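You operate a simulated robot arm through the tools that you are given. There is no shell and no other tool.

You run a simulated two-armed robot. Do the job below in one go: nothing can be reset, and whatever is moved stays where it is left.

Task
Free the spout from the vice and sleeve it on the cream pad.
Fine: free the lock, slide the jaw open; the blue foam sleeve goes over the boss.

Only the result counts: the job must be done as asked and must still hold three seconds after the hand-in. Knocking over, shifting, dropping, spilling or breaking anything else fails it.

Robot
Two 7-joint arms with two-finger parallel grippers on one trunk that stands fixed in place. Base frame: the origin is at the foot of the trunk, x ahead of it, y to its left, z up. Units: mm, degrees, N and s.
The left shoulder is at [50, 209, 1196], the right one opposite. With the tool pointing down near the work surface each hand reaches from about 280 to 920 mm from the base axis, measured 20 degrees to its own side. Payload 4.4 kg a hand.
The TCP of each hand is the grasp point between the finger pads, 23 mm short of the fingertips. In the tool frame z runs along the fingers and y along their closing line. The gripper opens to 94 mm. The fingers are 38 mm wide and 10 mm thick; the gripper's body (54 by 96 mm) begins 39 mm behind the TCP.
Orientation is that of the tool frame in the base frame, as a unit quaternion [x, y, z, w]. With the fingers straight down and closing along the base's y, the tool's x points along the base's -x, its y along +y and its z along -z.

Tools
- The arms move only by the tool drive_tool. It takes "left_deltas", "right_deltas" or both (then of equal length, played together; a hand with none holds still); each is one flat list of numbers, 7 for each row, row after row: the gripper command, from -1 (fully open) to 1 (shut), values between in proportion, then the shift along the tool's x, y, z in units of 40 mm (1.0 is 40 mm), then the turn, a rotation vector about the tool's x, y, z in units of 6 degrees (1.0 is 6 degrees). In form: [fingers, tx, ty, tz, rx, ry, rz, fingers, tx, ty, tz, rx, ry, rz, ...]. A call has 1 to 20 rows; each row shifts and turns the commanded pose from where the row before left it, along the tool's axes as they then stand. A call with a number of a shift or a turn outside -1 to 1 is refused whole. A row lasts 0.2 s, in which the tool goes at most 50 mm and 8.6 degrees; a call with a longer step from one row to the next is refused whole, and so is a gripper value outside its range. A pose out of reach is approached as far as the arm can. The call stops where the force on the tool passes 40 N (or 10 N more than at its start, if that is more) or the arm is blocked; 0.2 s more then pass. Each finger travels about 108 mm/s and halts on what it meets, pressing with about 31 N; the grip force reading is that of the motor and also rises with nothing between the fingers. The clock runs only during rows and for 0.2 s after the last one: add rows that do not move to give the fingers time. The reply holds the time, the measured pose of the TCP, the force on the tool along the base axes, the opening and the grip force, in the units named above and with some noise, with the torque about the TCP (base axes, N m) and any sound that the robot's microphone picked up.
- Cameras (640 x 400 px; columns grow to the right, rows downward): "scene" is now at [154.5, 48.8, 1382.6]; the picture's right is [0.53, -0.85, 0.00], its down [-0.26, -0.17, -0.95] and it looks along [0.80, 0.51, -0.31] (base axes); focal length 310 px, centre (320, 200). "left" rides on the left gripper at [87, -16, -75] in its tool frame; the picture's right is [0.18, 0.98, 0.00], its down [-0.58, 0.11, -0.81] and it looks along [-0.79, 0.15, 0.59] (tool axes); focal length 243 px, centre (320, 200). "right" rides on the right gripper at [86, 16, -74] in its tool frame; the picture's right is [-0.18, 0.98, 0.00], its down [-0.58, -0.11, -0.81] and it looks along [-0.79, -0.15, 0.59] (tool axes); focal length 243 px, centre (320, 200). There is no depth. A picture from a camera that has moved, and an enlarged one, comes with that camera's place and axes in the base frame and with its lens. The place of the scene camera against the robot may be out by one fixed shift of up to 18 mm in any direction.
- get_image(camera): a new picture of that camera. The clock stands still meanwhile.
- lift_body(by): slides the trunk up (or, below 0, down) by that many mm; the arms and the scene camera ride with it, the base frame stays. It gives what a move gives, with no picture.
- pan_tilt(pan, tilt): turns the head with the scene camera to pan (to the left, within 80 degrees either way) and tilt (down, from -29 to 69), counted from straight ahead of the robot. It gives what a move gives.
- enlarge(camera, box): a new picture of the part [left, top, right, bottom] of that camera's present view, enlarged. The clock stands still meanwhile.
- finish_job(): hands the job in; it is judged then, once.

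Nothing tells you positions but the pictures and the camera data. Unless the task says otherwise, let go and move clear before handing in.

The tools are called after "Emit:" as a command line: name --argument value ..., lists and objects as JSON in quotes. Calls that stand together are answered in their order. drive_tool: Moves the arms, as the interface text tells. Its arguments: {"type":"object","properties":{"left_deltas":{"type":"array","items":{"type":"number"}},"right_deltas":{"type":"array","items":{"type":"number"}}},"required":[]} The other tools are called the same way: lift_body (by) slides the trunk up or down; pan_tilt (pan, tilt) turns the head that bears the scene camera; get_image (camera) takes a picture; enlarge (camera, box) takes an enlarged picture of a part of a camera's view; finish_job () hands the job in.

At the start:

```text
time: 0.0
left_tcp_pos: [396.7, 578.8, 1266.3]
left_tcp_rot: [0.0, 1.0, 0.0, 0.001]
left_contact_force: [-0.4, 0.5, -1.3]
left_ft_torque: [0.0, -0.01, -0.02]
left_grip_width: 93.7
left_grip_force: 0.0
right_tcp_pos: [430.8, 12.4, 1259.3]
right_tcp_rot: [0.0, 1.0, 0.0, 0.0]
right_contact_force: [-0.7, -0.8, -0.1]
right_ft_torque: [-0.02, 0.0, 0.0]
right_grip_width: 94.2
right_grip_force: 0.1
trunk travel left (down, up): [-275.0, 288.0]
head pan, tilt: [32.2, 18.0]
```

scene: 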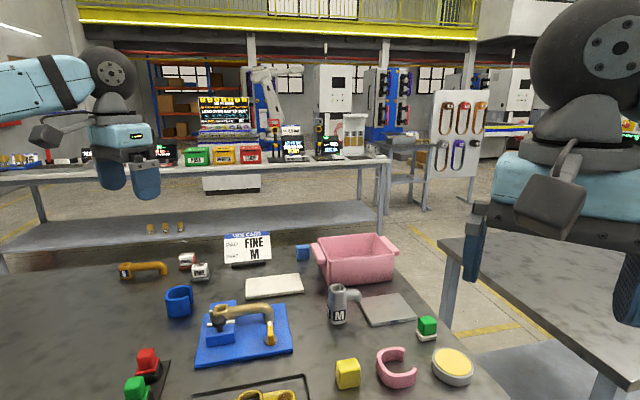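
right: 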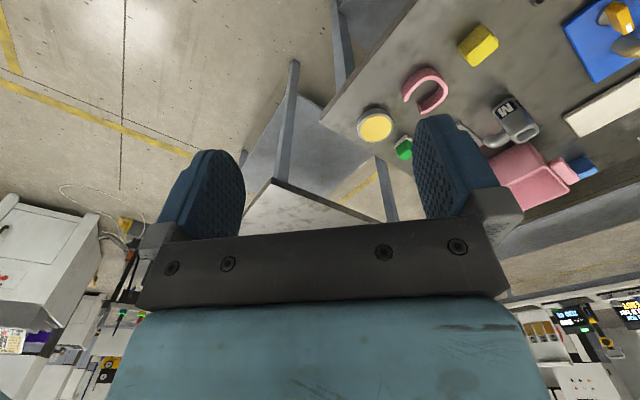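
left: 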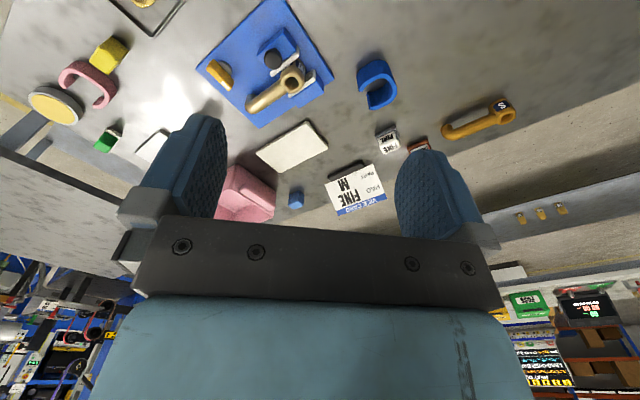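

I see a bench with a blue vice holding a brass spout, a blue and a pink foam C-sleeve, a cream slab, a grey slab, a card and various other items. I'll look closer before moving anything.

Emit:
enlarge --camera "scene" --box '[160, 270, 320, 370]'

Emit:
enlarge --camera "scene" --box '[100, 220, 320, 357]'

Emit:
enlarge --camera "left" --box '[180, 0, 420, 150]'

Emit:
enlarge --camera "left" --box '[300, 140, 420, 220]'

Emit:
enlarge --camera "scene" --box '[200, 220, 300, 282]'

```text
4.00 times, centred on (240, 320) of scene
camera zoom: at [154.5, 48.8, 1382.6], right [0.53, -0.85, 0.0], down [-0.26, -0.17, -0.95], along [0.8, 0.51, -0.31], focal length 1238 px, centre (640, -280)
```

zoom: 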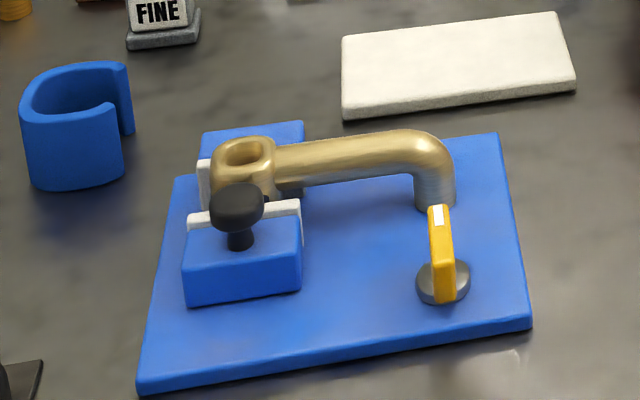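

```text
2.91 times, centred on (210, 288) of scene
camera zoom: at [154.5, 48.8, 1382.6], right [0.53, -0.85, 0.0], down [-0.26, -0.17, -0.95], along [0.8, 0.51, -0.31], focal length 900 px, centre (640, -58)
```

zoom: 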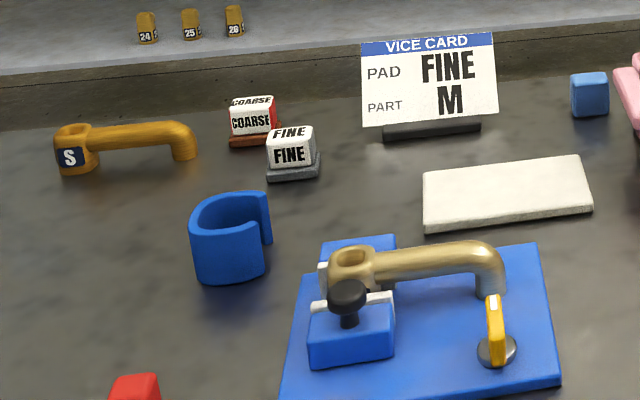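

```text
2.67 times, centred on (300, 75) of left
camera zoom: at [309.1, 564.4, 1341.1], right [-0.18, 0.98, 0.0], down [0.58, 0.11, 0.81], along [0.79, 0.15, -0.59], focal length 647 px, centre (373, 533)
```

zoom: 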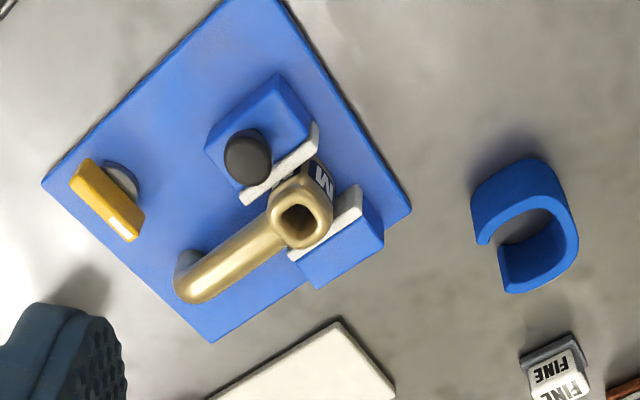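

```text
5.00 times, centred on (360, 180) of left
camera zoom: at [309.1, 564.4, 1341.1], right [-0.18, 0.98, 0.0], down [0.58, 0.11, 0.81], along [0.79, 0.15, -0.59], focal length 1213 px, centre (120, 300)
```

zoom: 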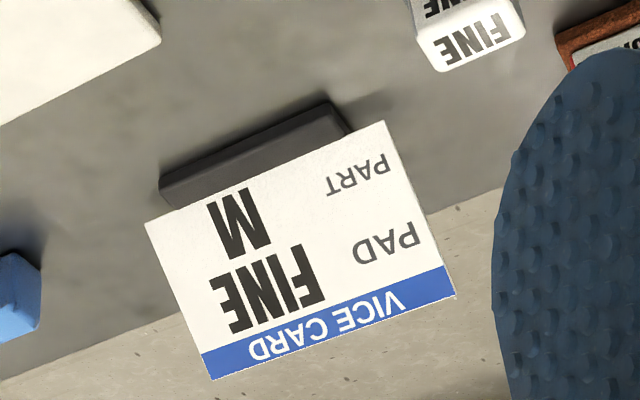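

```text
6.40 times, centred on (250, 251) of scene
camera zoom: at [154.5, 48.8, 1382.6], right [0.53, -0.85, 0.0], down [-0.26, -0.17, -0.95], along [0.8, 0.51, -0.31], focal length 1981 px, centre (768, -126)
```

zoom: 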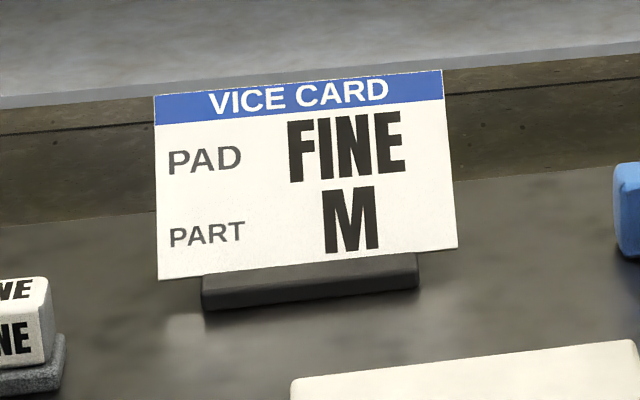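

The card reads PAD FINE, PART M; the vice holds a brass spout marked M, with a yellow lock lever and a black knob on the moving jaw. I'll turn the head down to see the rest of the bench.

Emit:
pan_tilt --pan 32 --tilt 45

Emit:
get_image --camera "scene"

```text
time: 0.9
left_tcp_pos: [397.3, 578.2, 1266.5]
left_tcp_rot: [0.001, 1.0, 0.0, -0.001]
left_contact_force: [0.2, -0.1, -0.2]
left_ft_torque: [0.05, -0.01, 0.0]
left_grip_width: 94.0
left_grip_force: 0.0
right_tcp_pos: [431.9, 12.1, 1259.7]
right_tcp_rot: [0.0, 1.0, 0.0, 0.0]
right_contact_force: [0.3, 0.5, -0.1]
right_ft_torque: [-0.02, 0.02, 0.04]
right_grip_width: 94.0
right_grip_force: 0.1
trunk travel left (down, up): [-275.0, 288.0]
head pan, tilt: [32.0, 45.0]
```

```text
taken
camera scene: at [144.5, 42.2, 1340.8], right [0.53, -0.85, 0.0], down [-0.6, -0.37, -0.71], along [0.6, 0.38, -0.71], focal length 310 px, centre (320, 200)
```

scene: 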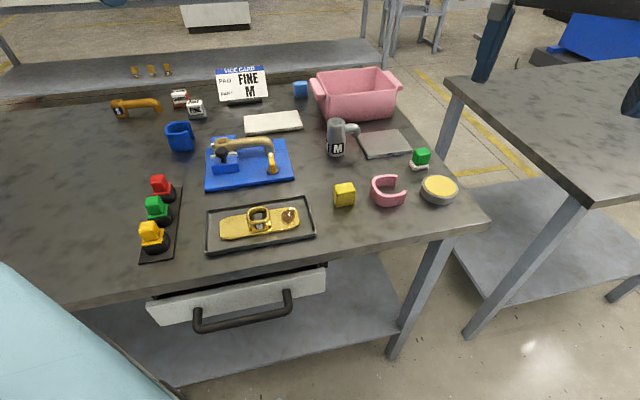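

Emit:
enlarge --camera "scene" --box '[130, 160, 330, 285]'

Emit:
enlarge --camera "scene" --box '[310, 60, 470, 220]'

Emit:
enlarge --camera "scene" --box '[150, 100, 310, 200]'

Emit:
enlarge --camera "scene" --box '[100, 60, 220, 135]'

```text
3.20 times, centred on (230, 222) of scene
camera zoom: at [144.5, 42.2, 1340.8], right [0.53, -0.85, 0.0], down [-0.6, -0.37, -0.71], along [0.6, 0.38, -0.71], focal length 990 px, centre (608, 128)
```

zoom: 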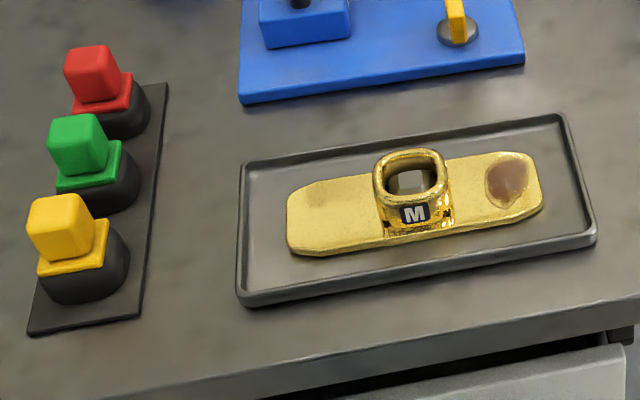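

```text
2.50 times, centred on (390, 140) of scene
camera zoom: at [144.5, 42.2, 1340.8], right [0.53, -0.85, 0.0], down [-0.6, -0.37, -0.71], along [0.6, 0.38, -0.71], focal length 774 px, centre (145, 350)
```

zoom: 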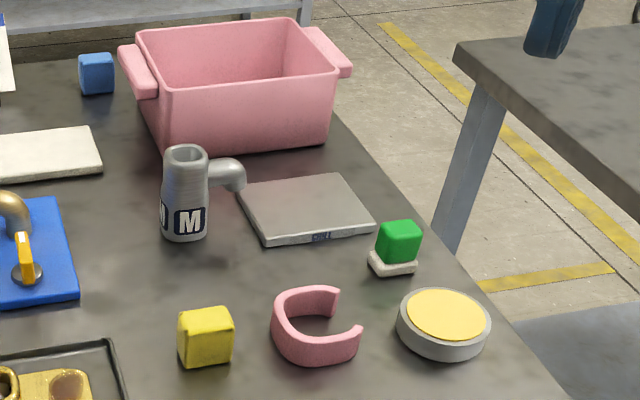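

```text
4.00 times, centred on (230, 150) of scene
camera zoom: at [144.5, 42.2, 1340.8], right [0.53, -0.85, 0.0], down [-0.6, -0.37, -0.71], along [0.6, 0.38, -0.71], focal length 1238 px, centre (680, 400)
```

zoom: 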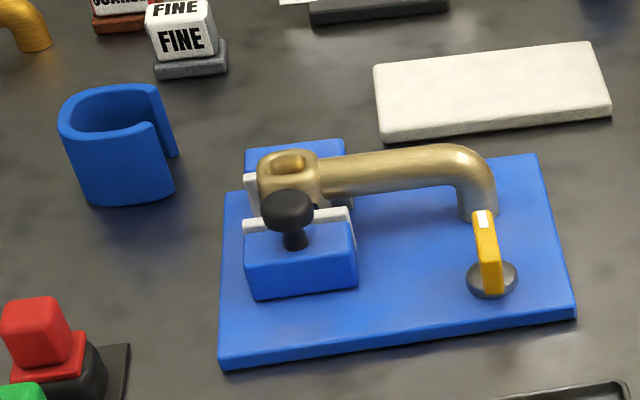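

```text
5.33 times, centred on (160, 98) of scene
camera zoom: at [144.5, 42.2, 1340.8], right [0.53, -0.85, 0.0], down [-0.6, -0.37, -0.71], along [0.6, 0.38, -0.71], focal length 1651 px, centre (1173, 747)
```

zoom: 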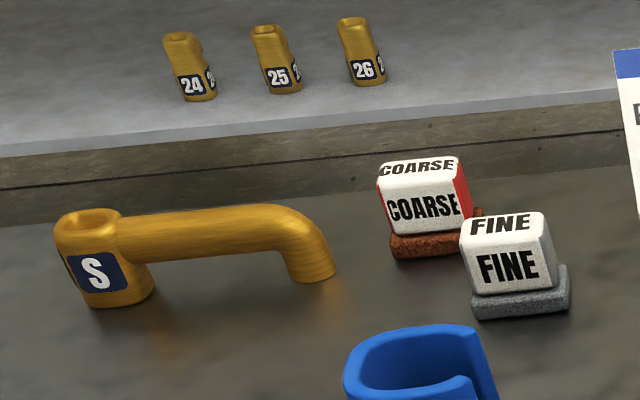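

Nothing has moved yet. From the wrist cameras I place the boss near (524, 557), the lever pivot near (543, 438), the sleeve near (523, 712) and the cream pad near (717, 568), with the bench top at about z 880. I'll bring the left hand lower over the vice for a closer look.

Emit:
drive_tool --left_deltas '[-1, -0.265, -0.39, 0.83, 0, 0, 0, -1, -0.265, -0.39, 0.83, 0, 0, 0, -1, -0.265, -0.39, 0.83, 0, 0, 0, -1, -0.265, -0.39, 0.83, 0, 0, 0, -1, -0.265, -0.39, 0.83, 0, 0, 0]'

Emit:
get_image --camera "left"

Emit:
get_image --camera "scene"

```text
time: 2.1
left_tcp_pos: [452.9, 501.6, 1100.1]
left_tcp_rot: [0.0, 1.0, 0.0, 0.0]
left_contact_force: [0.5, 0.0, 0.1]
left_ft_torque: [-0.02, 0.04, -0.02]
left_grip_width: 94.0
left_grip_force: 0.2
right_tcp_pos: [433.3, 12.6, 1259.8]
right_tcp_rot: [0.001, 1.0, 0.001, 0.0]
right_contact_force: [-0.6, 0.1, 0.6]
right_ft_torque: [-0.03, 0.03, 0.02]
right_grip_width: 93.9
right_grip_force: 0.0
trunk travel left (down, up): [-275.0, 288.0]
head pan, tilt: [32.0, 45.0]
```

```text
taken
camera left: at [365.5, 486.4, 1174.0], right [-0.18, 0.98, 0.0], down [0.58, 0.11, 0.81], along [0.79, 0.15, -0.59], focal length 243 px, centre (320, 200)
```

left: 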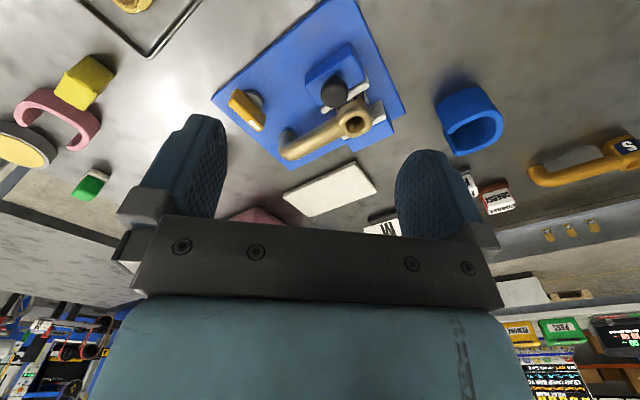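

```text
taken
camera scene: at [145.3, 42.0, 1340.6], right [0.53, -0.85, 0.0], down [-0.6, -0.37, -0.71], along [0.6, 0.37, -0.71], focal length 310 px, centre (320, 200)
```

scene: 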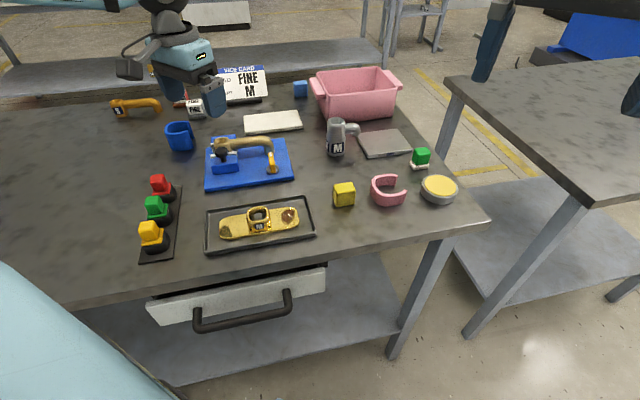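

Emit:
enlarge --camera "left" --box '[200, 0, 420, 137]'

Emit:
enlarge --camera "left" --box '[260, 140, 420, 240]'

Emit:
enlarge --camera "left" --box '[400, 60, 640, 210]'

```text
2.91 times, centred on (310, 68) of left
camera zoom: at [365.5, 486.4, 1174.0], right [-0.18, 0.98, 0.0], down [0.58, 0.11, 0.81], along [0.79, 0.15, -0.59], focal length 706 px, centre (349, 582)
```

zoom: 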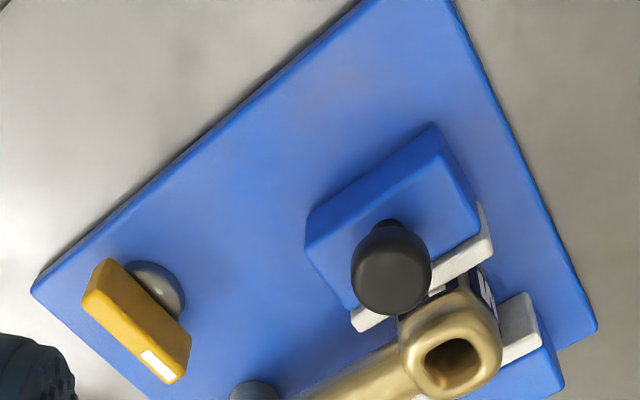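

```text
4.00 times, centred on (340, 190) of left
camera zoom: at [365.5, 486.4, 1174.0], right [-0.18, 0.98, 0.0], down [0.58, 0.11, 0.81], along [0.79, 0.15, -0.59], focal length 970 px, centre (240, 240)
```

zoom: 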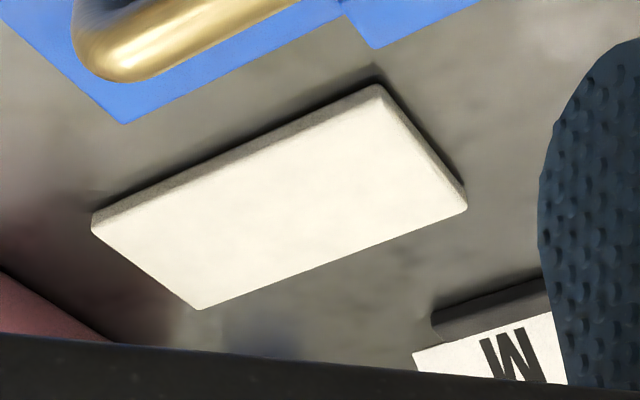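

```text
2.67 times, centred on (520, 135) of left
camera zoom: at [365.5, 486.4, 1174.0], right [-0.18, 0.98, 0.0], down [0.58, 0.11, 0.81], along [0.79, 0.15, -0.59], focal length 647 px, centre (-213, 373)
```

zoom: 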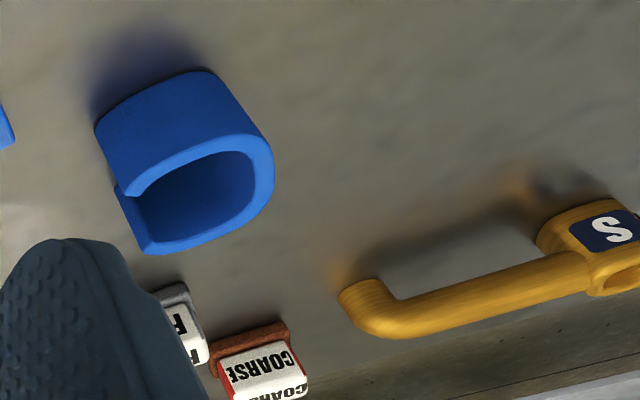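

Triangulating two left views gives the boss top at about (527, 556, 940), the plate top at z 892, the cream pad top at z 879 centred near (739, 572), and the lever near (547, 434). Next I'll zoom in on the lever and jaw from the scene camera and look at the vice with the right wrist camera.

Emit:
enlarge --camera "scene" --box '[250, 140, 300, 190]'

Emit:
enlarge --camera "scene" --box '[200, 125, 280, 185]'

Emit:
drive_tool --right_deltas '[-1, 0, 0.8, 0.6, 0, 0, 0, -1, 0, 0.8, 0.6, 0, 0, 0, -1, 0, 0.8, 0.6, 0, 0, 0, -1, 0, 0.8, 0.6, 0, 0, 0, -1, 0, 0.8, 0.6, 0, 0, 0, -1, 0, 0.8, 0.6, 0, 0, 0, -1, 0, 0.8, 0.6, 0, 0, 0, -1, 0, 0.8, 0.6, 0, 0, 0]'

Emit:
get_image --camera "right"

```text
8.00 times, centred on (275, 165) of scene
camera zoom: at [145.3, 42.0, 1340.6], right [0.53, -0.85, 0.0], down [-0.6, -0.37, -0.71], along [0.6, 0.37, -0.71], focal length 2476 px, centre (680, 480)
```

zoom: 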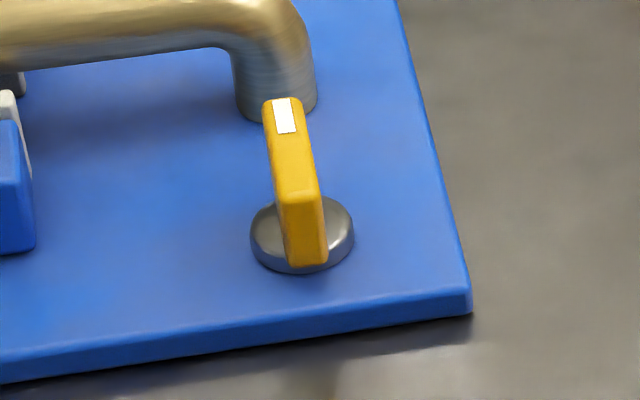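

```text
6.67 times, centred on (240, 155) of scene
camera zoom: at [145.3, 42.0, 1340.6], right [0.53, -0.85, 0.0], down [-0.6, -0.37, -0.71], along [0.6, 0.37, -0.71], focal length 2063 px, centre (853, 500)
```

zoom: 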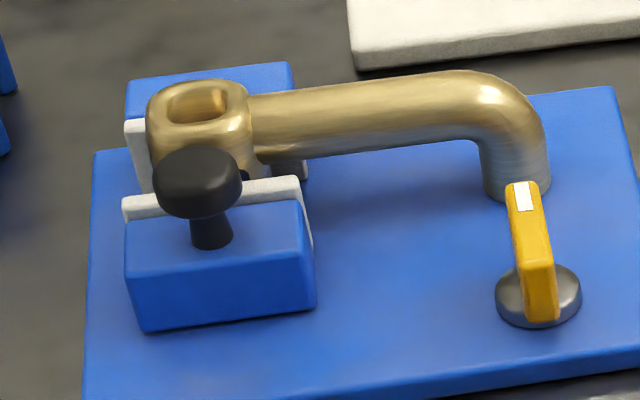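

```text
time: 3.9
left_tcp_pos: [451.8, 502.1, 1099.7]
left_tcp_rot: [0.001, 1.0, 0.0, 0.0]
left_contact_force: [-1.2, 0.7, 0.1]
left_ft_torque: [0.01, -0.04, 0.0]
left_grip_width: 93.7
left_grip_force: 0.0
right_tcp_pos: [433.9, 270.9, 1067.6]
right_tcp_rot: [0.0, 1.0, 0.0, 0.0]
right_contact_force: [-0.9, 0.5, -0.2]
right_ft_torque: [0.02, 0.01, -0.03]
right_grip_width: 94.1
right_grip_force: 0.2
trunk travel left (down, up): [-275.0, 288.0]
head pan, tilt: [32.0, 45.0]
```

```text
taken
camera right: at [346.0, 285.9, 1143.7], right [0.18, 0.98, 0.0], down [0.58, -0.11, 0.81], along [0.79, -0.15, -0.59], focal length 243 px, centre (320, 200)
```

right: 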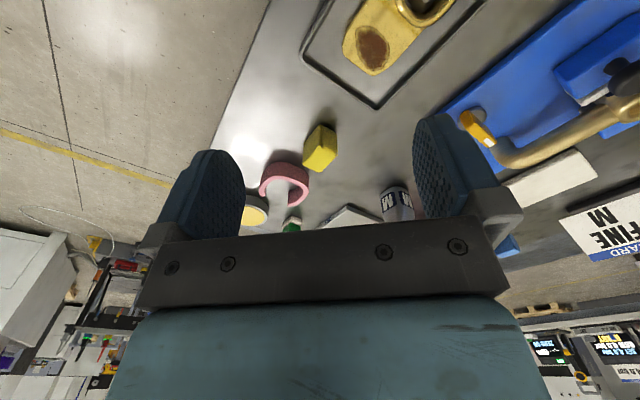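

The lock looks like a quarter-turn key: a yellow bar across a round base, with a white mark on the end pointing along the jaw axis. I'll check it through the right camera too.

Emit:
enlarge --camera "right" --box '[440, 80, 640, 205]'

Emit:
enlarge --camera "right" --box '[480, 0, 640, 100]'

```text
3.20 times, centred on (540, 142) of right
camera zoom: at [346.0, 285.9, 1143.7], right [0.18, 0.98, 0.0], down [0.58, -0.11, 0.81], along [0.79, -0.15, -0.59], focal length 776 px, centre (-384, 384)
```

zoom: 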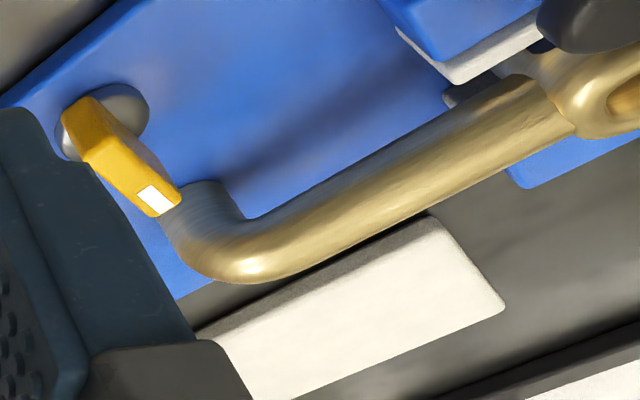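

```text
4.00 times, centred on (560, 50) of right
camera zoom: at [346.0, 285.9, 1143.7], right [0.18, 0.98, 0.0], down [0.58, -0.11, 0.81], along [0.79, -0.15, -0.59], focal length 970 px, centre (-640, 800)
```

zoom: 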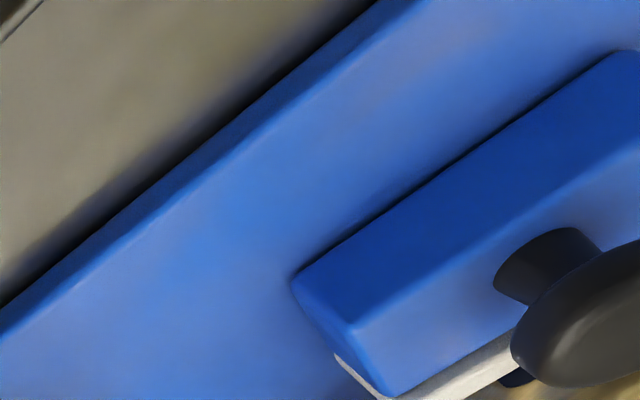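

Emit:
enlarge --camera "left" --box '[216, 80, 280, 140]'

Emit:
enlarge --camera "right" --box '[450, 100, 510, 155]'

```text
6.67 times, centred on (248, 110) of left
camera zoom: at [364.8, 487.7, 1174.0], right [-0.18, 0.98, 0.0], down [0.58, 0.11, 0.81], along [0.79, 0.15, -0.59], focal length 1618 px, centre (800, 800)
```

zoom: 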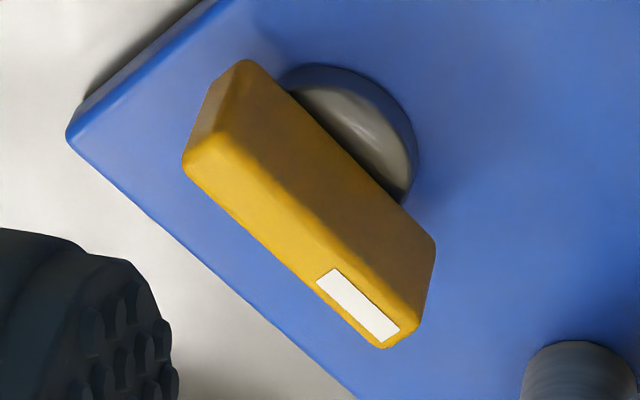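

```text
7.27 times, centred on (480, 128) of right
camera zoom: at [346.0, 285.9, 1143.7], right [0.18, 0.98, 0.0], down [0.58, -0.11, 0.81], along [0.79, -0.15, -0.59], focal length 1764 px, centre (-844, 727)
```

zoom: 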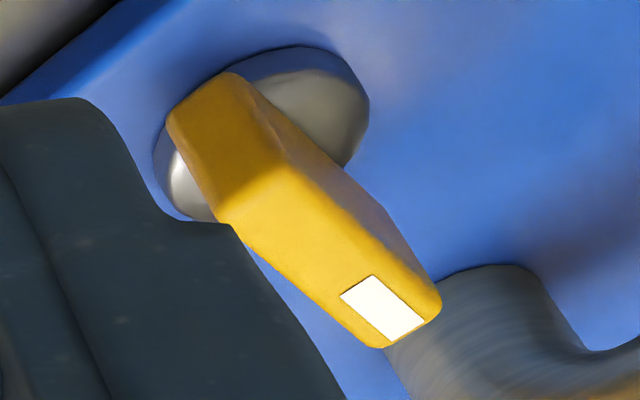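

The lock bar's top is centred at about (550, 432, 927). It is roughly 45 mm long and lies along the jaw axis at 44°. I'll send the right hand back out of the way and bring the left hand, turned by 44°, above the lock bar.

Emit:
drive_tool --left_deltas '[-1, 0, 0, 0.3125, 0, 0, -0.91, -1, 0, 0, 0.3125, 0, 0, -0.91, -1, 0, 0, 0.3125, 0, 0, -0.91, -1, 0, 0, 0.3125, 0, 0, -0.91, -1, 0, 0, 0.3125, 0, 0, -0.91, -1, 0, 0, 0.3125, 0, 0, -0.91, -1, 0, 0, 0.3125, 0, 0, -0.91, -1, 0, 0, 0.3125, 0, 0, -0.91, -1, -0.19, -0.98, 0, 0, 0, 0, -1, -0.19, -0.98, 0, 0, 0, 0, -1, -0.19, -0.98, 0, 0, 0, 0]' --right_deltas '[-1, 0, -0.8, -0.6, 0, 0, 0, -1, 0, -0.8, -0.6, 0, 0, 0, -1, 0, -0.8, -0.6, 0, 0, 0, -1, 0, -0.8, -0.6, 0, 0, 0, -1, 0, -0.8, -0.6, 0, 0, 0, -1, 0, -0.8, -0.6, 0, 0, 0, -1, 0, -0.8, -0.6, 0, 0, 0, -1, 0, -0.8, -0.6, 0, 0, 0, -1, 0, 0, 0, 0, 0, 0, -1, 0, 0, 0, 0, 0, 0, -1, 0, 0, 0, 0, 0, 0]'

Emit:
get_image --camera "left"

Emit:
get_image --camera "scene"

```text
time: 6.3
left_tcp_pos: [547.9, 429.5, 999.1]
left_tcp_rot: [-0.372, 0.928, 0.0, -0.001]
left_contact_force: [0.9, -0.6, 0.2]
left_ft_torque: [0.02, 0.0, 0.0]
left_grip_width: 94.1
left_grip_force: 0.0
right_tcp_pos: [432.2, 11.6, 1257.7]
right_tcp_rot: [0.0, 1.0, 0.0, -0.001]
right_contact_force: [0.0, -0.3, 0.1]
right_ft_torque: [0.02, 0.04, -0.02]
right_grip_width: 93.9
right_grip_force: 0.0
trunk travel left (down, up): [-275.0, 288.0]
head pan, tilt: [32.0, 45.0]
```

```text
taken
camera left: at [496.2, 359.5, 1074.3], right [-0.81, 0.58, 0.0], down [0.35, 0.48, 0.81], along [0.47, 0.66, -0.59], focal length 243 px, centre (320, 200)
```

left: 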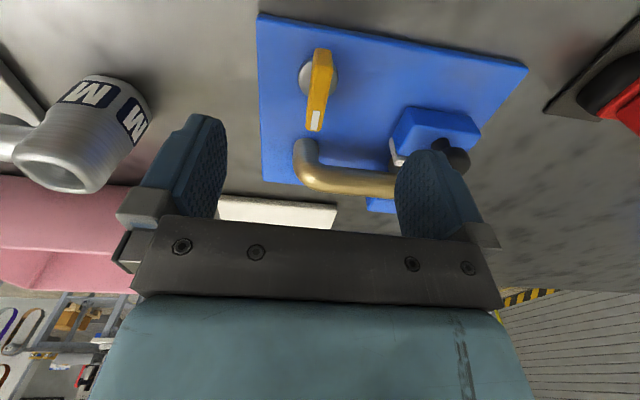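

```text
taken
camera scene: at [146.0, 41.3, 1340.5], right [0.53, -0.85, 0.0], down [-0.6, -0.37, -0.71], along [0.6, 0.38, -0.71], focal length 310 px, centre (320, 200)
```

scene: 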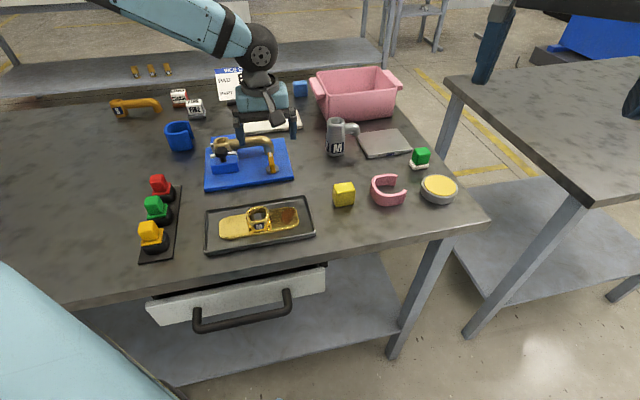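

The left hand hangs above the lock bar, and this view puts the pivot at about (549, 432). I'll lower onto the bar with the fingers half open.

Emit:
drive_tool --left_deltas '[0, -0.03, 0, 0.6, 0, 0, 0, 0, -0.02, 0, 0.6, 0, 0, 0, 0, 0, 0, 0.55, 0, 0, 0, 0, 0, 0, 0, 0, 0, 0]'

Emit:
get_image --camera "left"

Emit:
enlarge --camera "scene" --box '[200, 110, 320, 195]'

```text
time: 7.3
left_tcp_pos: [547.4, 431.5, 929.5]
left_tcp_rot: [-0.372, 0.928, 0.0, 0.0]
left_contact_force: [0.8, -0.2, 0.5]
left_ft_torque: [0.02, 0.0, -0.02]
left_grip_width: 46.7
left_grip_force: 0.1
right_tcp_pos: [428.9, 10.9, 1259.1]
right_tcp_rot: [0.0, 1.0, 0.0, 0.0]
right_contact_force: [0.1, 0.3, 0.4]
right_ft_torque: [0.04, 0.0, 0.03]
right_grip_width: 93.8
right_grip_force: 0.0
trunk travel left (down, up): [-275.0, 288.0]
head pan, tilt: [32.0, 45.0]
```

```text
taken
camera left: at [495.7, 362.4, 1004.8], right [-0.81, 0.58, 0.0], down [0.34, 0.48, 0.81], along [0.47, 0.65, -0.59], focal length 243 px, centre (320, 200)
```

left: 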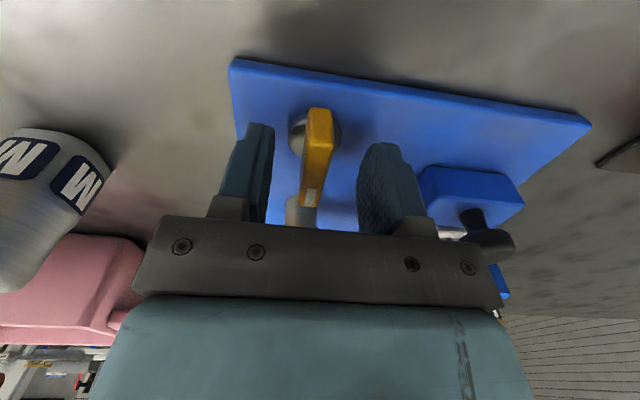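

```text
4.71 times, centred on (260, 152) of scene
camera zoom: at [144.1, 42.0, 1340.8], right [0.53, -0.85, 0.0], down [-0.6, -0.37, -0.71], along [0.6, 0.37, -0.71], focal length 1456 px, centre (602, 424)
```

zoom: 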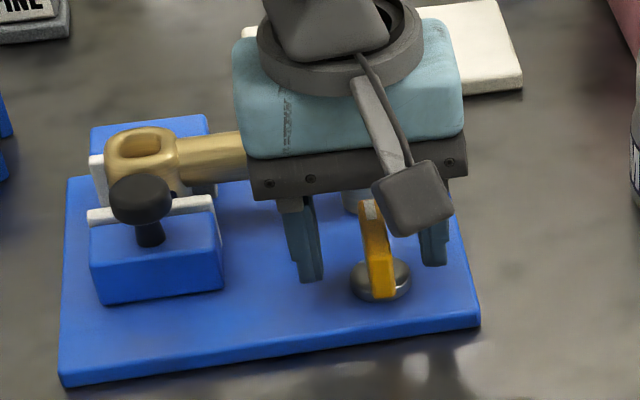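

The bar is between the fingers. I'll close on it.

Emit:
drive_tool --left_deltas '[0.5, 0, 0, 0, 0, 0, 0, 1, 0, 0, 0, 0, 0, 0, 1, 0, 0, 0, 0, 0, 0, 1, 0, 0, 0, 0, 0, 0]'

Emit:
get_image --camera "left"

```text
time: 8.3
left_tcp_pos: [549.8, 430.3, 929.8]
left_tcp_rot: [-0.37, 0.929, 0.0, 0.0]
left_contact_force: [15.0, -20.7, -2.8]
left_ft_torque: [-0.62, 0.03, -0.07]
left_grip_width: 12.2
left_grip_force: 44.8
right_tcp_pos: [432.5, 9.9, 1257.4]
right_tcp_rot: [0.0, 1.0, 0.0, -0.002]
right_contact_force: [-0.8, -0.7, 0.5]
right_ft_torque: [-0.02, 0.01, 0.0]
right_grip_width: 93.8
right_grip_force: 0.2
trunk travel left (down, up): [-275.0, 288.0]
head pan, tilt: [32.0, 45.0]
```

```text
taken
camera left: at [497.7, 360.6, 1005.0], right [-0.81, 0.58, 0.0], down [0.35, 0.48, 0.81], along [0.47, 0.65, -0.59], focal length 243 px, centre (320, 200)
```

left: 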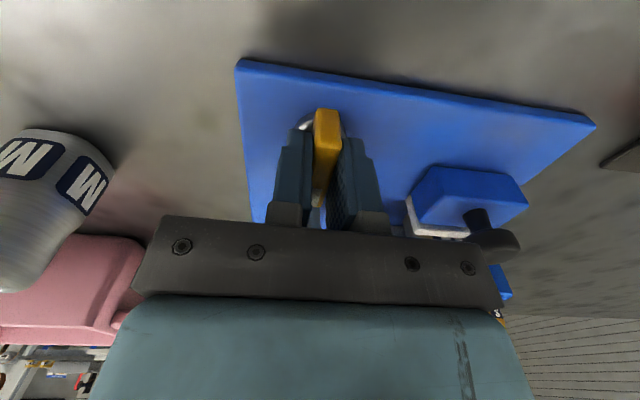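

The bar is gripped at 12 mm, but the hand sits about 2 mm off the bar's centre, giving roughly 25 N of side force. I'll shift to take that off, then try a small turn and watch the torque.

Emit:
drive_tool --left_deltas '[1, 0, -0.06, 0, 0, 0, 0, 1, 0, 0, 0, 0, 0, 0]'

Emit:
drive_tool --left_deltas '[1, 0, 0, 0, 0, 0, 0.7, 1, 0, 0, 0, 0, 0, 0.7]'

```text
time: 8.9
left_tcp_pos: [549.9, 429.9, 930.5]
left_tcp_rot: [-0.372, 0.928, 0.0, 0.0]
left_contact_force: [9.0, -10.9, 1.0]
left_ft_torque: [-0.35, -0.13, -0.02]
left_grip_width: 11.9
left_grip_force: 45.0
right_tcp_pos: [431.2, 10.9, 1258.6]
right_tcp_rot: [0.0, 1.0, 0.001, 0.0]
right_contact_force: [-0.1, 0.4, 0.1]
right_ft_torque: [-0.01, 0.01, 0.01]
right_grip_width: 94.1
right_grip_force: 0.0
trunk travel left (down, up): [-275.0, 288.0]
head pan, tilt: [32.0, 45.0]
```

```text
time: 9.5
left_tcp_pos: [551.0, 431.4, 930.5]
left_tcp_rot: [-0.302, 0.953, 0.001, 0.001]
left_contact_force: [1.6, -9.6, -4.9]
left_ft_torque: [0.56, -1.45, -0.02]
left_grip_width: 11.8
left_grip_force: 45.0
right_tcp_pos: [430.2, 10.9, 1258.0]
right_tcp_rot: [0.0, 1.0, 0.0, 0.0]
right_contact_force: [-0.4, -0.3, -0.4]
right_ft_torque: [0.0, 0.0, -0.01]
right_grip_width: 93.7
right_grip_force: 0.1
trunk travel left (down, up): [-275.0, 288.0]
head pan, tilt: [32.0, 45.0]
```

The turn went 8° clockwise with almost no resisting torque. I'll check that the bar turned along with the fingers.

Emit:
get_image --camera "left"

Emit:
enlarge --camera "scene" --box '[200, 110, 320, 195]'

```text
taken
camera left: at [487.7, 369.0, 1005.1], right [-0.72, 0.7, 0.0], down [0.41, 0.42, 0.81], along [0.56, 0.58, -0.59], focal length 243 px, centre (320, 200)
```

left: 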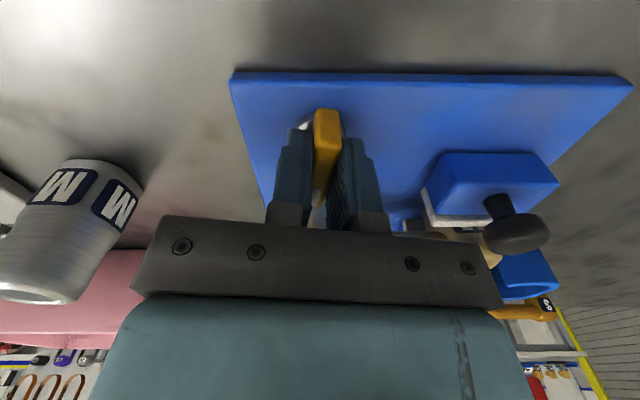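

```text
4.71 times, centred on (260, 152) of scene
camera zoom: at [144.9, 41.4, 1340.6], right [0.53, -0.85, 0.0], down [-0.6, -0.37, -0.71], along [0.6, 0.38, -0.71], focal length 1456 px, centre (602, 424)
```

zoom: 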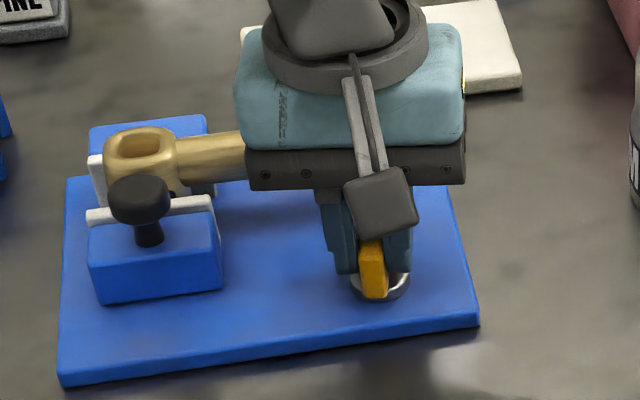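

The bar turned with the fingers and the plate stayed put. I'll keep turning clockwise.

Emit:
drive_tool --left_deltas '[1, 0, 0, 0, 0, 0, 0.8, 1, 0, 0, 0, 0, 0, 0.8, 1, 0, 0, 0, 0, 0, 0.8, 1, 0, 0, 0, 0, 0, 0.8, 1, 0, 0, 0, 0, 0, 0]'

```text
time: 10.7
left_tcp_pos: [549.5, 429.8, 930.1]
left_tcp_rot: [-0.139, 0.99, -0.001, -0.001]
left_contact_force: [-8.7, -5.7, -7.7]
left_ft_torque: [-0.05, 0.06, 0.0]
left_grip_width: 11.8
left_grip_force: 44.8
right_tcp_pos: [429.4, 11.0, 1258.6]
right_tcp_rot: [-0.001, 1.0, 0.0, 0.001]
right_contact_force: [-0.4, 0.3, -0.2]
right_ft_torque: [-0.01, 0.01, 0.02]
right_grip_width: 94.1
right_grip_force: 0.0
trunk travel left (down, up): [-275.0, 288.0]
head pan, tilt: [32.0, 45.0]
```

It has turned about 28° with no obstruction. I'll continue.

Emit:
drive_tool --left_deltas '[1, 0, 0, 0, 0, 0, 0.8, 1, 0, 0, 0, 0, 0, 0.8, 1, 0, 0, 0, 0, 0, 0.8, 1, 0, 0, 0, 0, 0, 0.8, 1, 0, 0, 0, 0, 0, 0.8, 1, 0, 0, 0, 0, 0, 0]'

```text
time: 12.1
left_tcp_pos: [550.1, 432.3, 929.7]
left_tcp_rot: [0.07, 0.998, 0.0, 0.0]
left_contact_force: [-15.6, 9.6, 0.2]
left_ft_torque: [0.28, 1.58, 0.01]
left_grip_width: 11.7
left_grip_force: 44.7
right_tcp_pos: [428.8, 11.1, 1259.0]
right_tcp_rot: [0.0, 1.0, 0.0, 0.001]
right_contact_force: [-0.4, 0.4, 1.1]
right_ft_torque: [0.01, -0.01, 0.01]
right_grip_width: 94.1
right_grip_force: 0.1
trunk travel left (down, up): [-275.0, 288.0]
head pan, tilt: [32.0, 45.0]
```

It has turned about 52°, with a small side load. I'll relieve that and continue.

Emit:
drive_tool --left_deltas '[1, 0.03, 0.015, 0, 0, 0, 0.8, 1, 0, 0, 0, 0, 0, 0.8, 1, 0, 0, 0, 0, 0, 0.8, 1, 0, 0, 0, 0, 0, 0.8, 1, 0, 0, 0, 0, 0, 0]'

```text
time: 13.3
left_tcp_pos: [549.4, 431.8, 931.1]
left_tcp_rot: [0.235, 0.972, 0.0, 0.0]
left_contact_force: [1.4, 13.7, 3.4]
left_ft_torque: [0.22, -0.1, 0.0]
left_grip_width: 12.1
left_grip_force: 44.6
right_tcp_pos: [429.8, 12.1, 1259.0]
right_tcp_rot: [0.0, 1.0, -0.002, 0.0]
right_contact_force: [1.0, -0.6, -0.2]
right_ft_torque: [-0.03, -0.01, -0.01]
right_grip_width: 94.1
right_grip_force: 0.0
trunk travel left (down, up): [-275.0, 288.0]
head pan, tilt: [32.0, 45.0]
```

It has turned about 71°. I'll go the last part to 90°.

Emit:
drive_tool --left_deltas '[1, 0, 0.02, 0, 0, 0, 0.8, 1, 0, 0, 0, 0, 0, 0.8, 1, 0, 0, 0, 0, 0, 0.8, 1, 0, 0, 0, 0, 0, 0.8, 1, 0, 0, 0, 0, 0, 0]'

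Emit:
get_image --camera "left"

Emit:
enlarge --camera "scene" --box '[200, 110, 320, 195]'

```text
time: 14.5
left_tcp_pos: [550.5, 433.4, 930.5]
left_tcp_rot: [0.393, 0.919, 0.0, 0.001]
left_contact_force: [7.0, 12.1, 4.0]
left_ft_torque: [-0.82, -1.05, 1.28]
left_grip_width: 11.9
left_grip_force: 45.0
right_tcp_pos: [430.5, 13.5, 1258.5]
right_tcp_rot: [0.0, 1.0, -0.001, 0.0]
right_contact_force: [-0.4, -0.2, -1.0]
right_ft_torque: [-0.02, 0.0, 0.04]
right_grip_width: 94.3
right_grip_force: 0.1
trunk travel left (down, up): [-275.0, 288.0]
head pan, tilt: [32.0, 45.0]
```

```text
taken
camera left: at [477.7, 486.1, 1004.9], right [0.58, 0.81, 0.0], down [0.48, -0.34, 0.81], along [0.66, -0.47, -0.59], focal length 243 px, centre (320, 200)
```

left: 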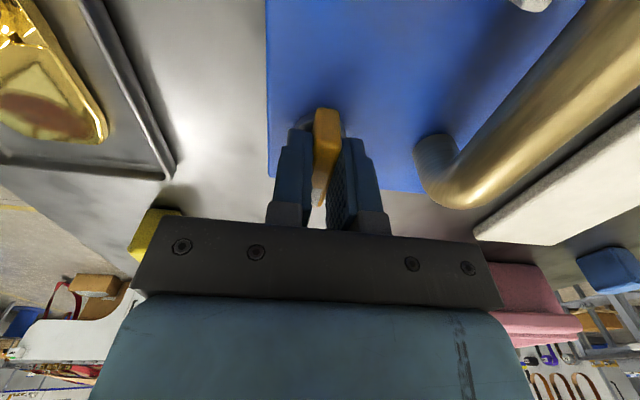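

```text
4.71 times, centred on (260, 152) of scene
camera zoom: at [144.8, 43.4, 1340.7], right [0.53, -0.85, 0.0], down [-0.6, -0.38, -0.71], along [0.6, 0.37, -0.71], focal length 1456 px, centre (602, 424)
```

zoom: 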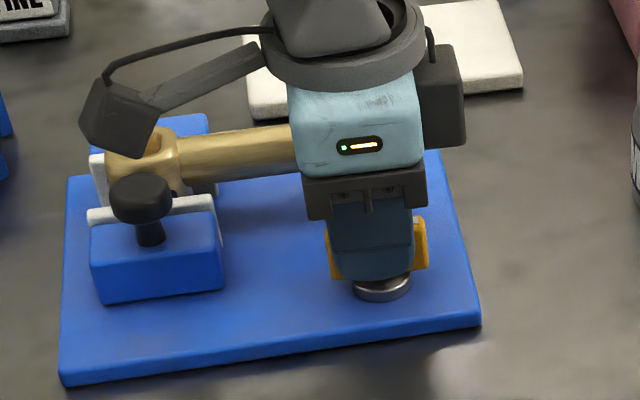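

At 90° the torque rises to 1.3 N·m, which looks like the end stop. I'll open a little and rise straight up, then check that the lock stays turned.

Emit:
drive_tool --left_deltas '[0.4, 0, 0, 0, 0, 0, 0, 0.4, 0, 0, 0, 0, 0, 0, 0.4, 0, 0, -0.5, 0, 0, 0, 0.4, 0, 0, -0.8, 0, 0, 0, 0.4, 0, 0, -0.8, 0, 0, 0]'

Emit:
get_image --camera "left"

Emit:
enlarge --camera "scene" --box '[200, 110, 320, 195]'

```text
time: 15.7
left_tcp_pos: [548.6, 431.9, 1014.2]
left_tcp_rot: [0.393, 0.919, 0.001, 0.0]
left_contact_force: [0.1, -1.0, 0.1]
left_ft_torque: [0.04, 0.03, 0.0]
left_grip_width: 28.2
left_grip_force: 0.1
right_tcp_pos: [429.1, 11.0, 1259.6]
right_tcp_rot: [0.0, 1.0, 0.0, 0.0]
right_contact_force: [-0.5, 0.3, 0.2]
right_ft_torque: [0.04, -0.02, 0.0]
right_grip_width: 93.8
right_grip_force: 0.2
trunk travel left (down, up): [-275.0, 288.0]
head pan, tilt: [32.0, 45.0]
```

```text
taken
camera left: at [476.9, 484.9, 1087.9], right [0.58, 0.81, 0.0], down [0.48, -0.35, 0.81], along [0.65, -0.47, -0.59], focal length 243 px, centre (320, 200)
```

left: 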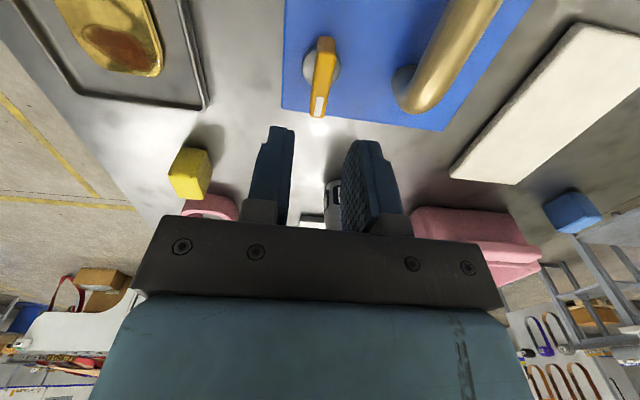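

```text
4.71 times, centred on (260, 152) of scene
camera zoom: at [143.8, 41.7, 1340.8], right [0.53, -0.85, 0.0], down [-0.6, -0.37, -0.71], along [0.6, 0.38, -0.71], focal length 1456 px, centre (602, 424)
```

zoom: 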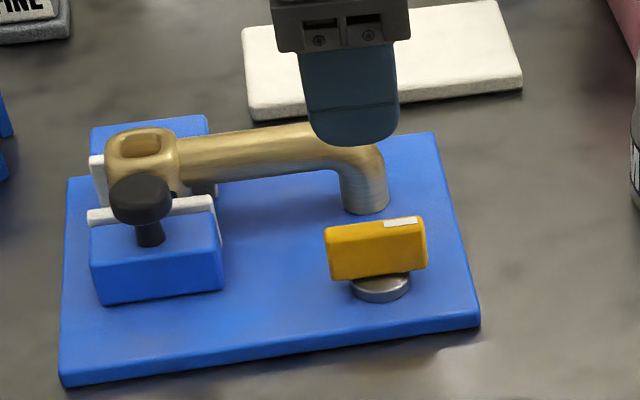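

The lock stays turned. Next I'll turn the hand back and move it above the black jaw knob for a good look at knob, jaw and boss.

Emit:
drive_tool --left_deltas '[0, 0, 0, -0.05, 0, 0, -1, 0, 0, 0, -0.05, 0, 0, -1, 0, 0, 0, -0.05, 0, 0, -1, 0, 0, 0, -0.05, 0, 0, -1, 0, 0, 0, -0.05, 0, 0, -1, 0, 0, 0, -0.05, 0, 0, -1, 0, 0, 0, -0.05, 0, 0, -1, 0, 0, 0, -0.05, 0, 0, -1, 0, 0, 0, -0.05, 0, 0, -1, 0, 0, 0, -0.05, 0, 0, -1, 0, 0, 0, -0.05, 0, 0, -1, 0, 0, 0, -0.05, 0, 0, -1, 0, 0, 0, -0.05, 0, 0, -1, 0, 0, 0, 0, 0, 0, -1, 0, 0, 0, 0, 0, 0, -1, 0, -0.19, 0.88, 0, 0, 0, 0, 0, -0.19, 0.88, 0, 0, 0, 0, 0, -0.19, 0.88, 0, 0, 0, 0]'

Emit:
get_image --camera "left"

Emit:
enlarge --camera "left" --box '[240, 20, 420, 140]'

Emit:
enlarge --camera "scene" --box '[200, 110, 320, 195]'

```text
time: 19.5
left_tcp_pos: [492.6, 523.9, 1039.8]
left_tcp_rot: [-0.371, 0.929, -0.001, 0.001]
left_contact_force: [0.2, -0.4, 0.7]
left_ft_torque: [-0.02, -0.03, -0.02]
left_grip_width: 47.0
left_grip_force: 0.1
right_tcp_pos: [429.2, 13.1, 1259.5]
right_tcp_rot: [0.0, 1.0, 0.0, 0.0]
right_contact_force: [-0.4, 0.7, 0.8]
right_ft_torque: [0.0, -0.04, -0.01]
right_grip_width: 93.9
right_grip_force: 0.0
trunk travel left (down, up): [-275.0, 288.0]
head pan, tilt: [32.0, 45.0]
```

```text
taken
camera left: at [440.3, 455.4, 1113.2], right [-0.81, 0.58, 0.0], down [0.34, 0.48, 0.81], along [0.47, 0.65, -0.59], focal length 243 px, centre (320, 200)
```

left: 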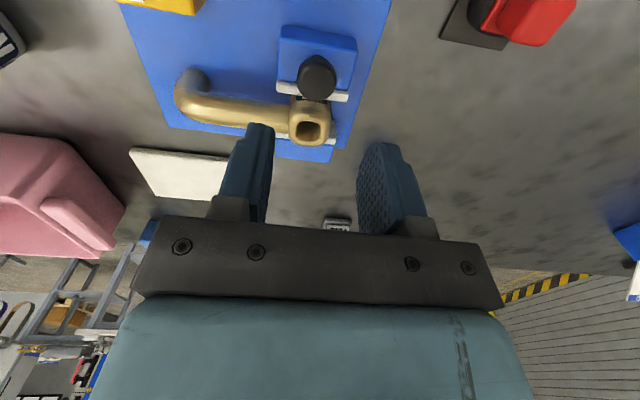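

```text
3.33 times, centred on (330, 80) of left
camera zoom: at [440.3, 455.4, 1113.2], right [-0.81, 0.58, 0.0], down [0.34, 0.48, 0.81], along [0.47, 0.65, -0.59], focal length 809 px, centre (287, 600)
```

zoom: 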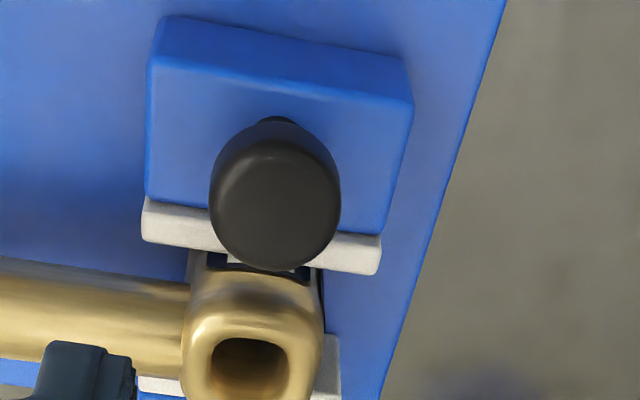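

```text
4.71 times, centred on (260, 152) of scene
camera zoom: at [143.3, 43.6, 1340.9], right [0.53, -0.85, 0.0], down [-0.6, -0.38, -0.71], along [0.6, 0.37, -0.71], focal length 1456 px, centre (602, 424)
```

zoom: 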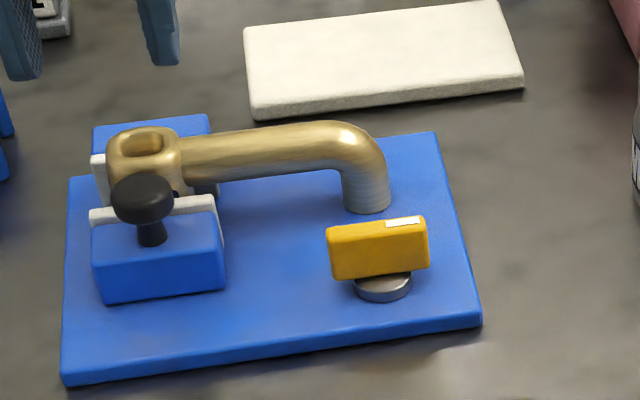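

The knob is a mushroom head about 26 mm across, with its axis near (492, 521) and its top near z 951. The boss edge is about 30 mm behind it, so the fingers fit. I'll lower onto the knob and close across it.

Emit:
drive_tool --left_deltas '[0, 0.04, -0.015, 0.75, 0, 0, 0, 0, 0.04, -0.014, 0.75, 0, 0, 0, 0, 0.033, -0.014, 0.4, 0, 0, 0, 0, 0, 0, 0.34, 0, 0, 0, 0, 0, 0, 0, 0, 0, 0]'

Emit:
get_image --camera "left"

Emit:
enlarge --camera "scene" --box '[190, 105, 310, 190]'

```text
time: 20.7
left_tcp_pos: [490.4, 519.6, 949.8]
left_tcp_rot: [-0.372, 0.928, 0.0, -0.001]
left_contact_force: [0.0, 0.2, -0.1]
left_ft_torque: [-0.03, 0.0, 0.0]
left_grip_width: 47.0
left_grip_force: 0.0
right_tcp_pos: [430.0, 10.1, 1258.9]
right_tcp_rot: [0.0, 1.0, 0.0, 0.0]
right_contact_force: [0.5, -0.1, -0.9]
right_ft_torque: [0.03, -0.03, -0.01]
right_grip_width: 94.1
right_grip_force: 0.0
trunk travel left (down, up): [-275.0, 288.0]
head pan, tilt: [32.0, 45.0]
```

```text
taken
camera left: at [438.5, 450.5, 1024.8], right [-0.81, 0.58, 0.0], down [0.35, 0.48, 0.81], along [0.47, 0.65, -0.59], focal length 243 px, centre (320, 200)
```

left: 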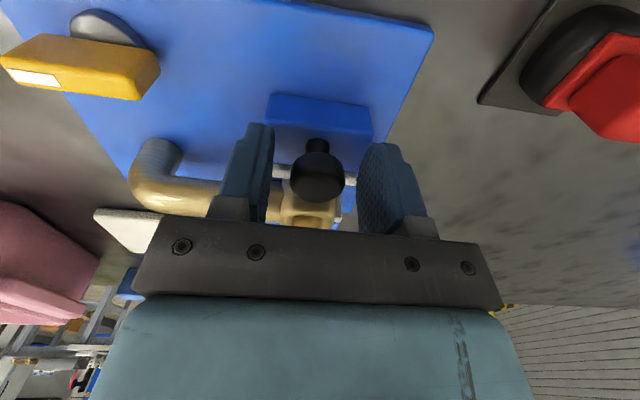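

```text
4.71 times, centred on (250, 148) of scene
camera zoom: at [144.2, 41.9, 1340.8], right [0.53, -0.85, 0.0], down [-0.6, -0.37, -0.71], along [0.6, 0.37, -0.71], focal length 1456 px, centre (649, 447)
```

zoom: 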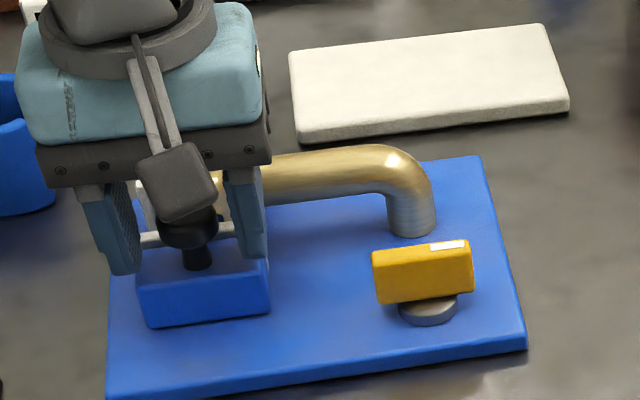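

The knob head is centred between the finger pads. I'll close on it.

Emit:
drive_tool --left_deltas '[0.4, 0, 0, 0, 0, 0, 0, 1, 0, 0, 0, 0, 0, 0, 1, 0, 0, 0, 0, 0, 0, 1, 0, 0, 0, 0, 0, 0]'

```text
time: 21.7
left_tcp_pos: [491.5, 520.0, 950.1]
left_tcp_rot: [-0.371, 0.929, 0.0, 0.0]
left_contact_force: [2.8, -3.7, -2.8]
left_ft_torque: [-0.06, -0.07, -0.08]
left_grip_width: 27.0
left_grip_force: 44.9
right_tcp_pos: [430.6, 11.8, 1258.6]
right_tcp_rot: [0.0, 1.0, 0.0, 0.0]
right_contact_force: [0.1, 0.0, 0.1]
right_ft_torque: [0.03, 0.03, 0.05]
right_grip_width: 94.0
right_grip_force: 0.1
trunk travel left (down, up): [-275.0, 288.0]
head pan, tilt: [32.0, 45.0]
```

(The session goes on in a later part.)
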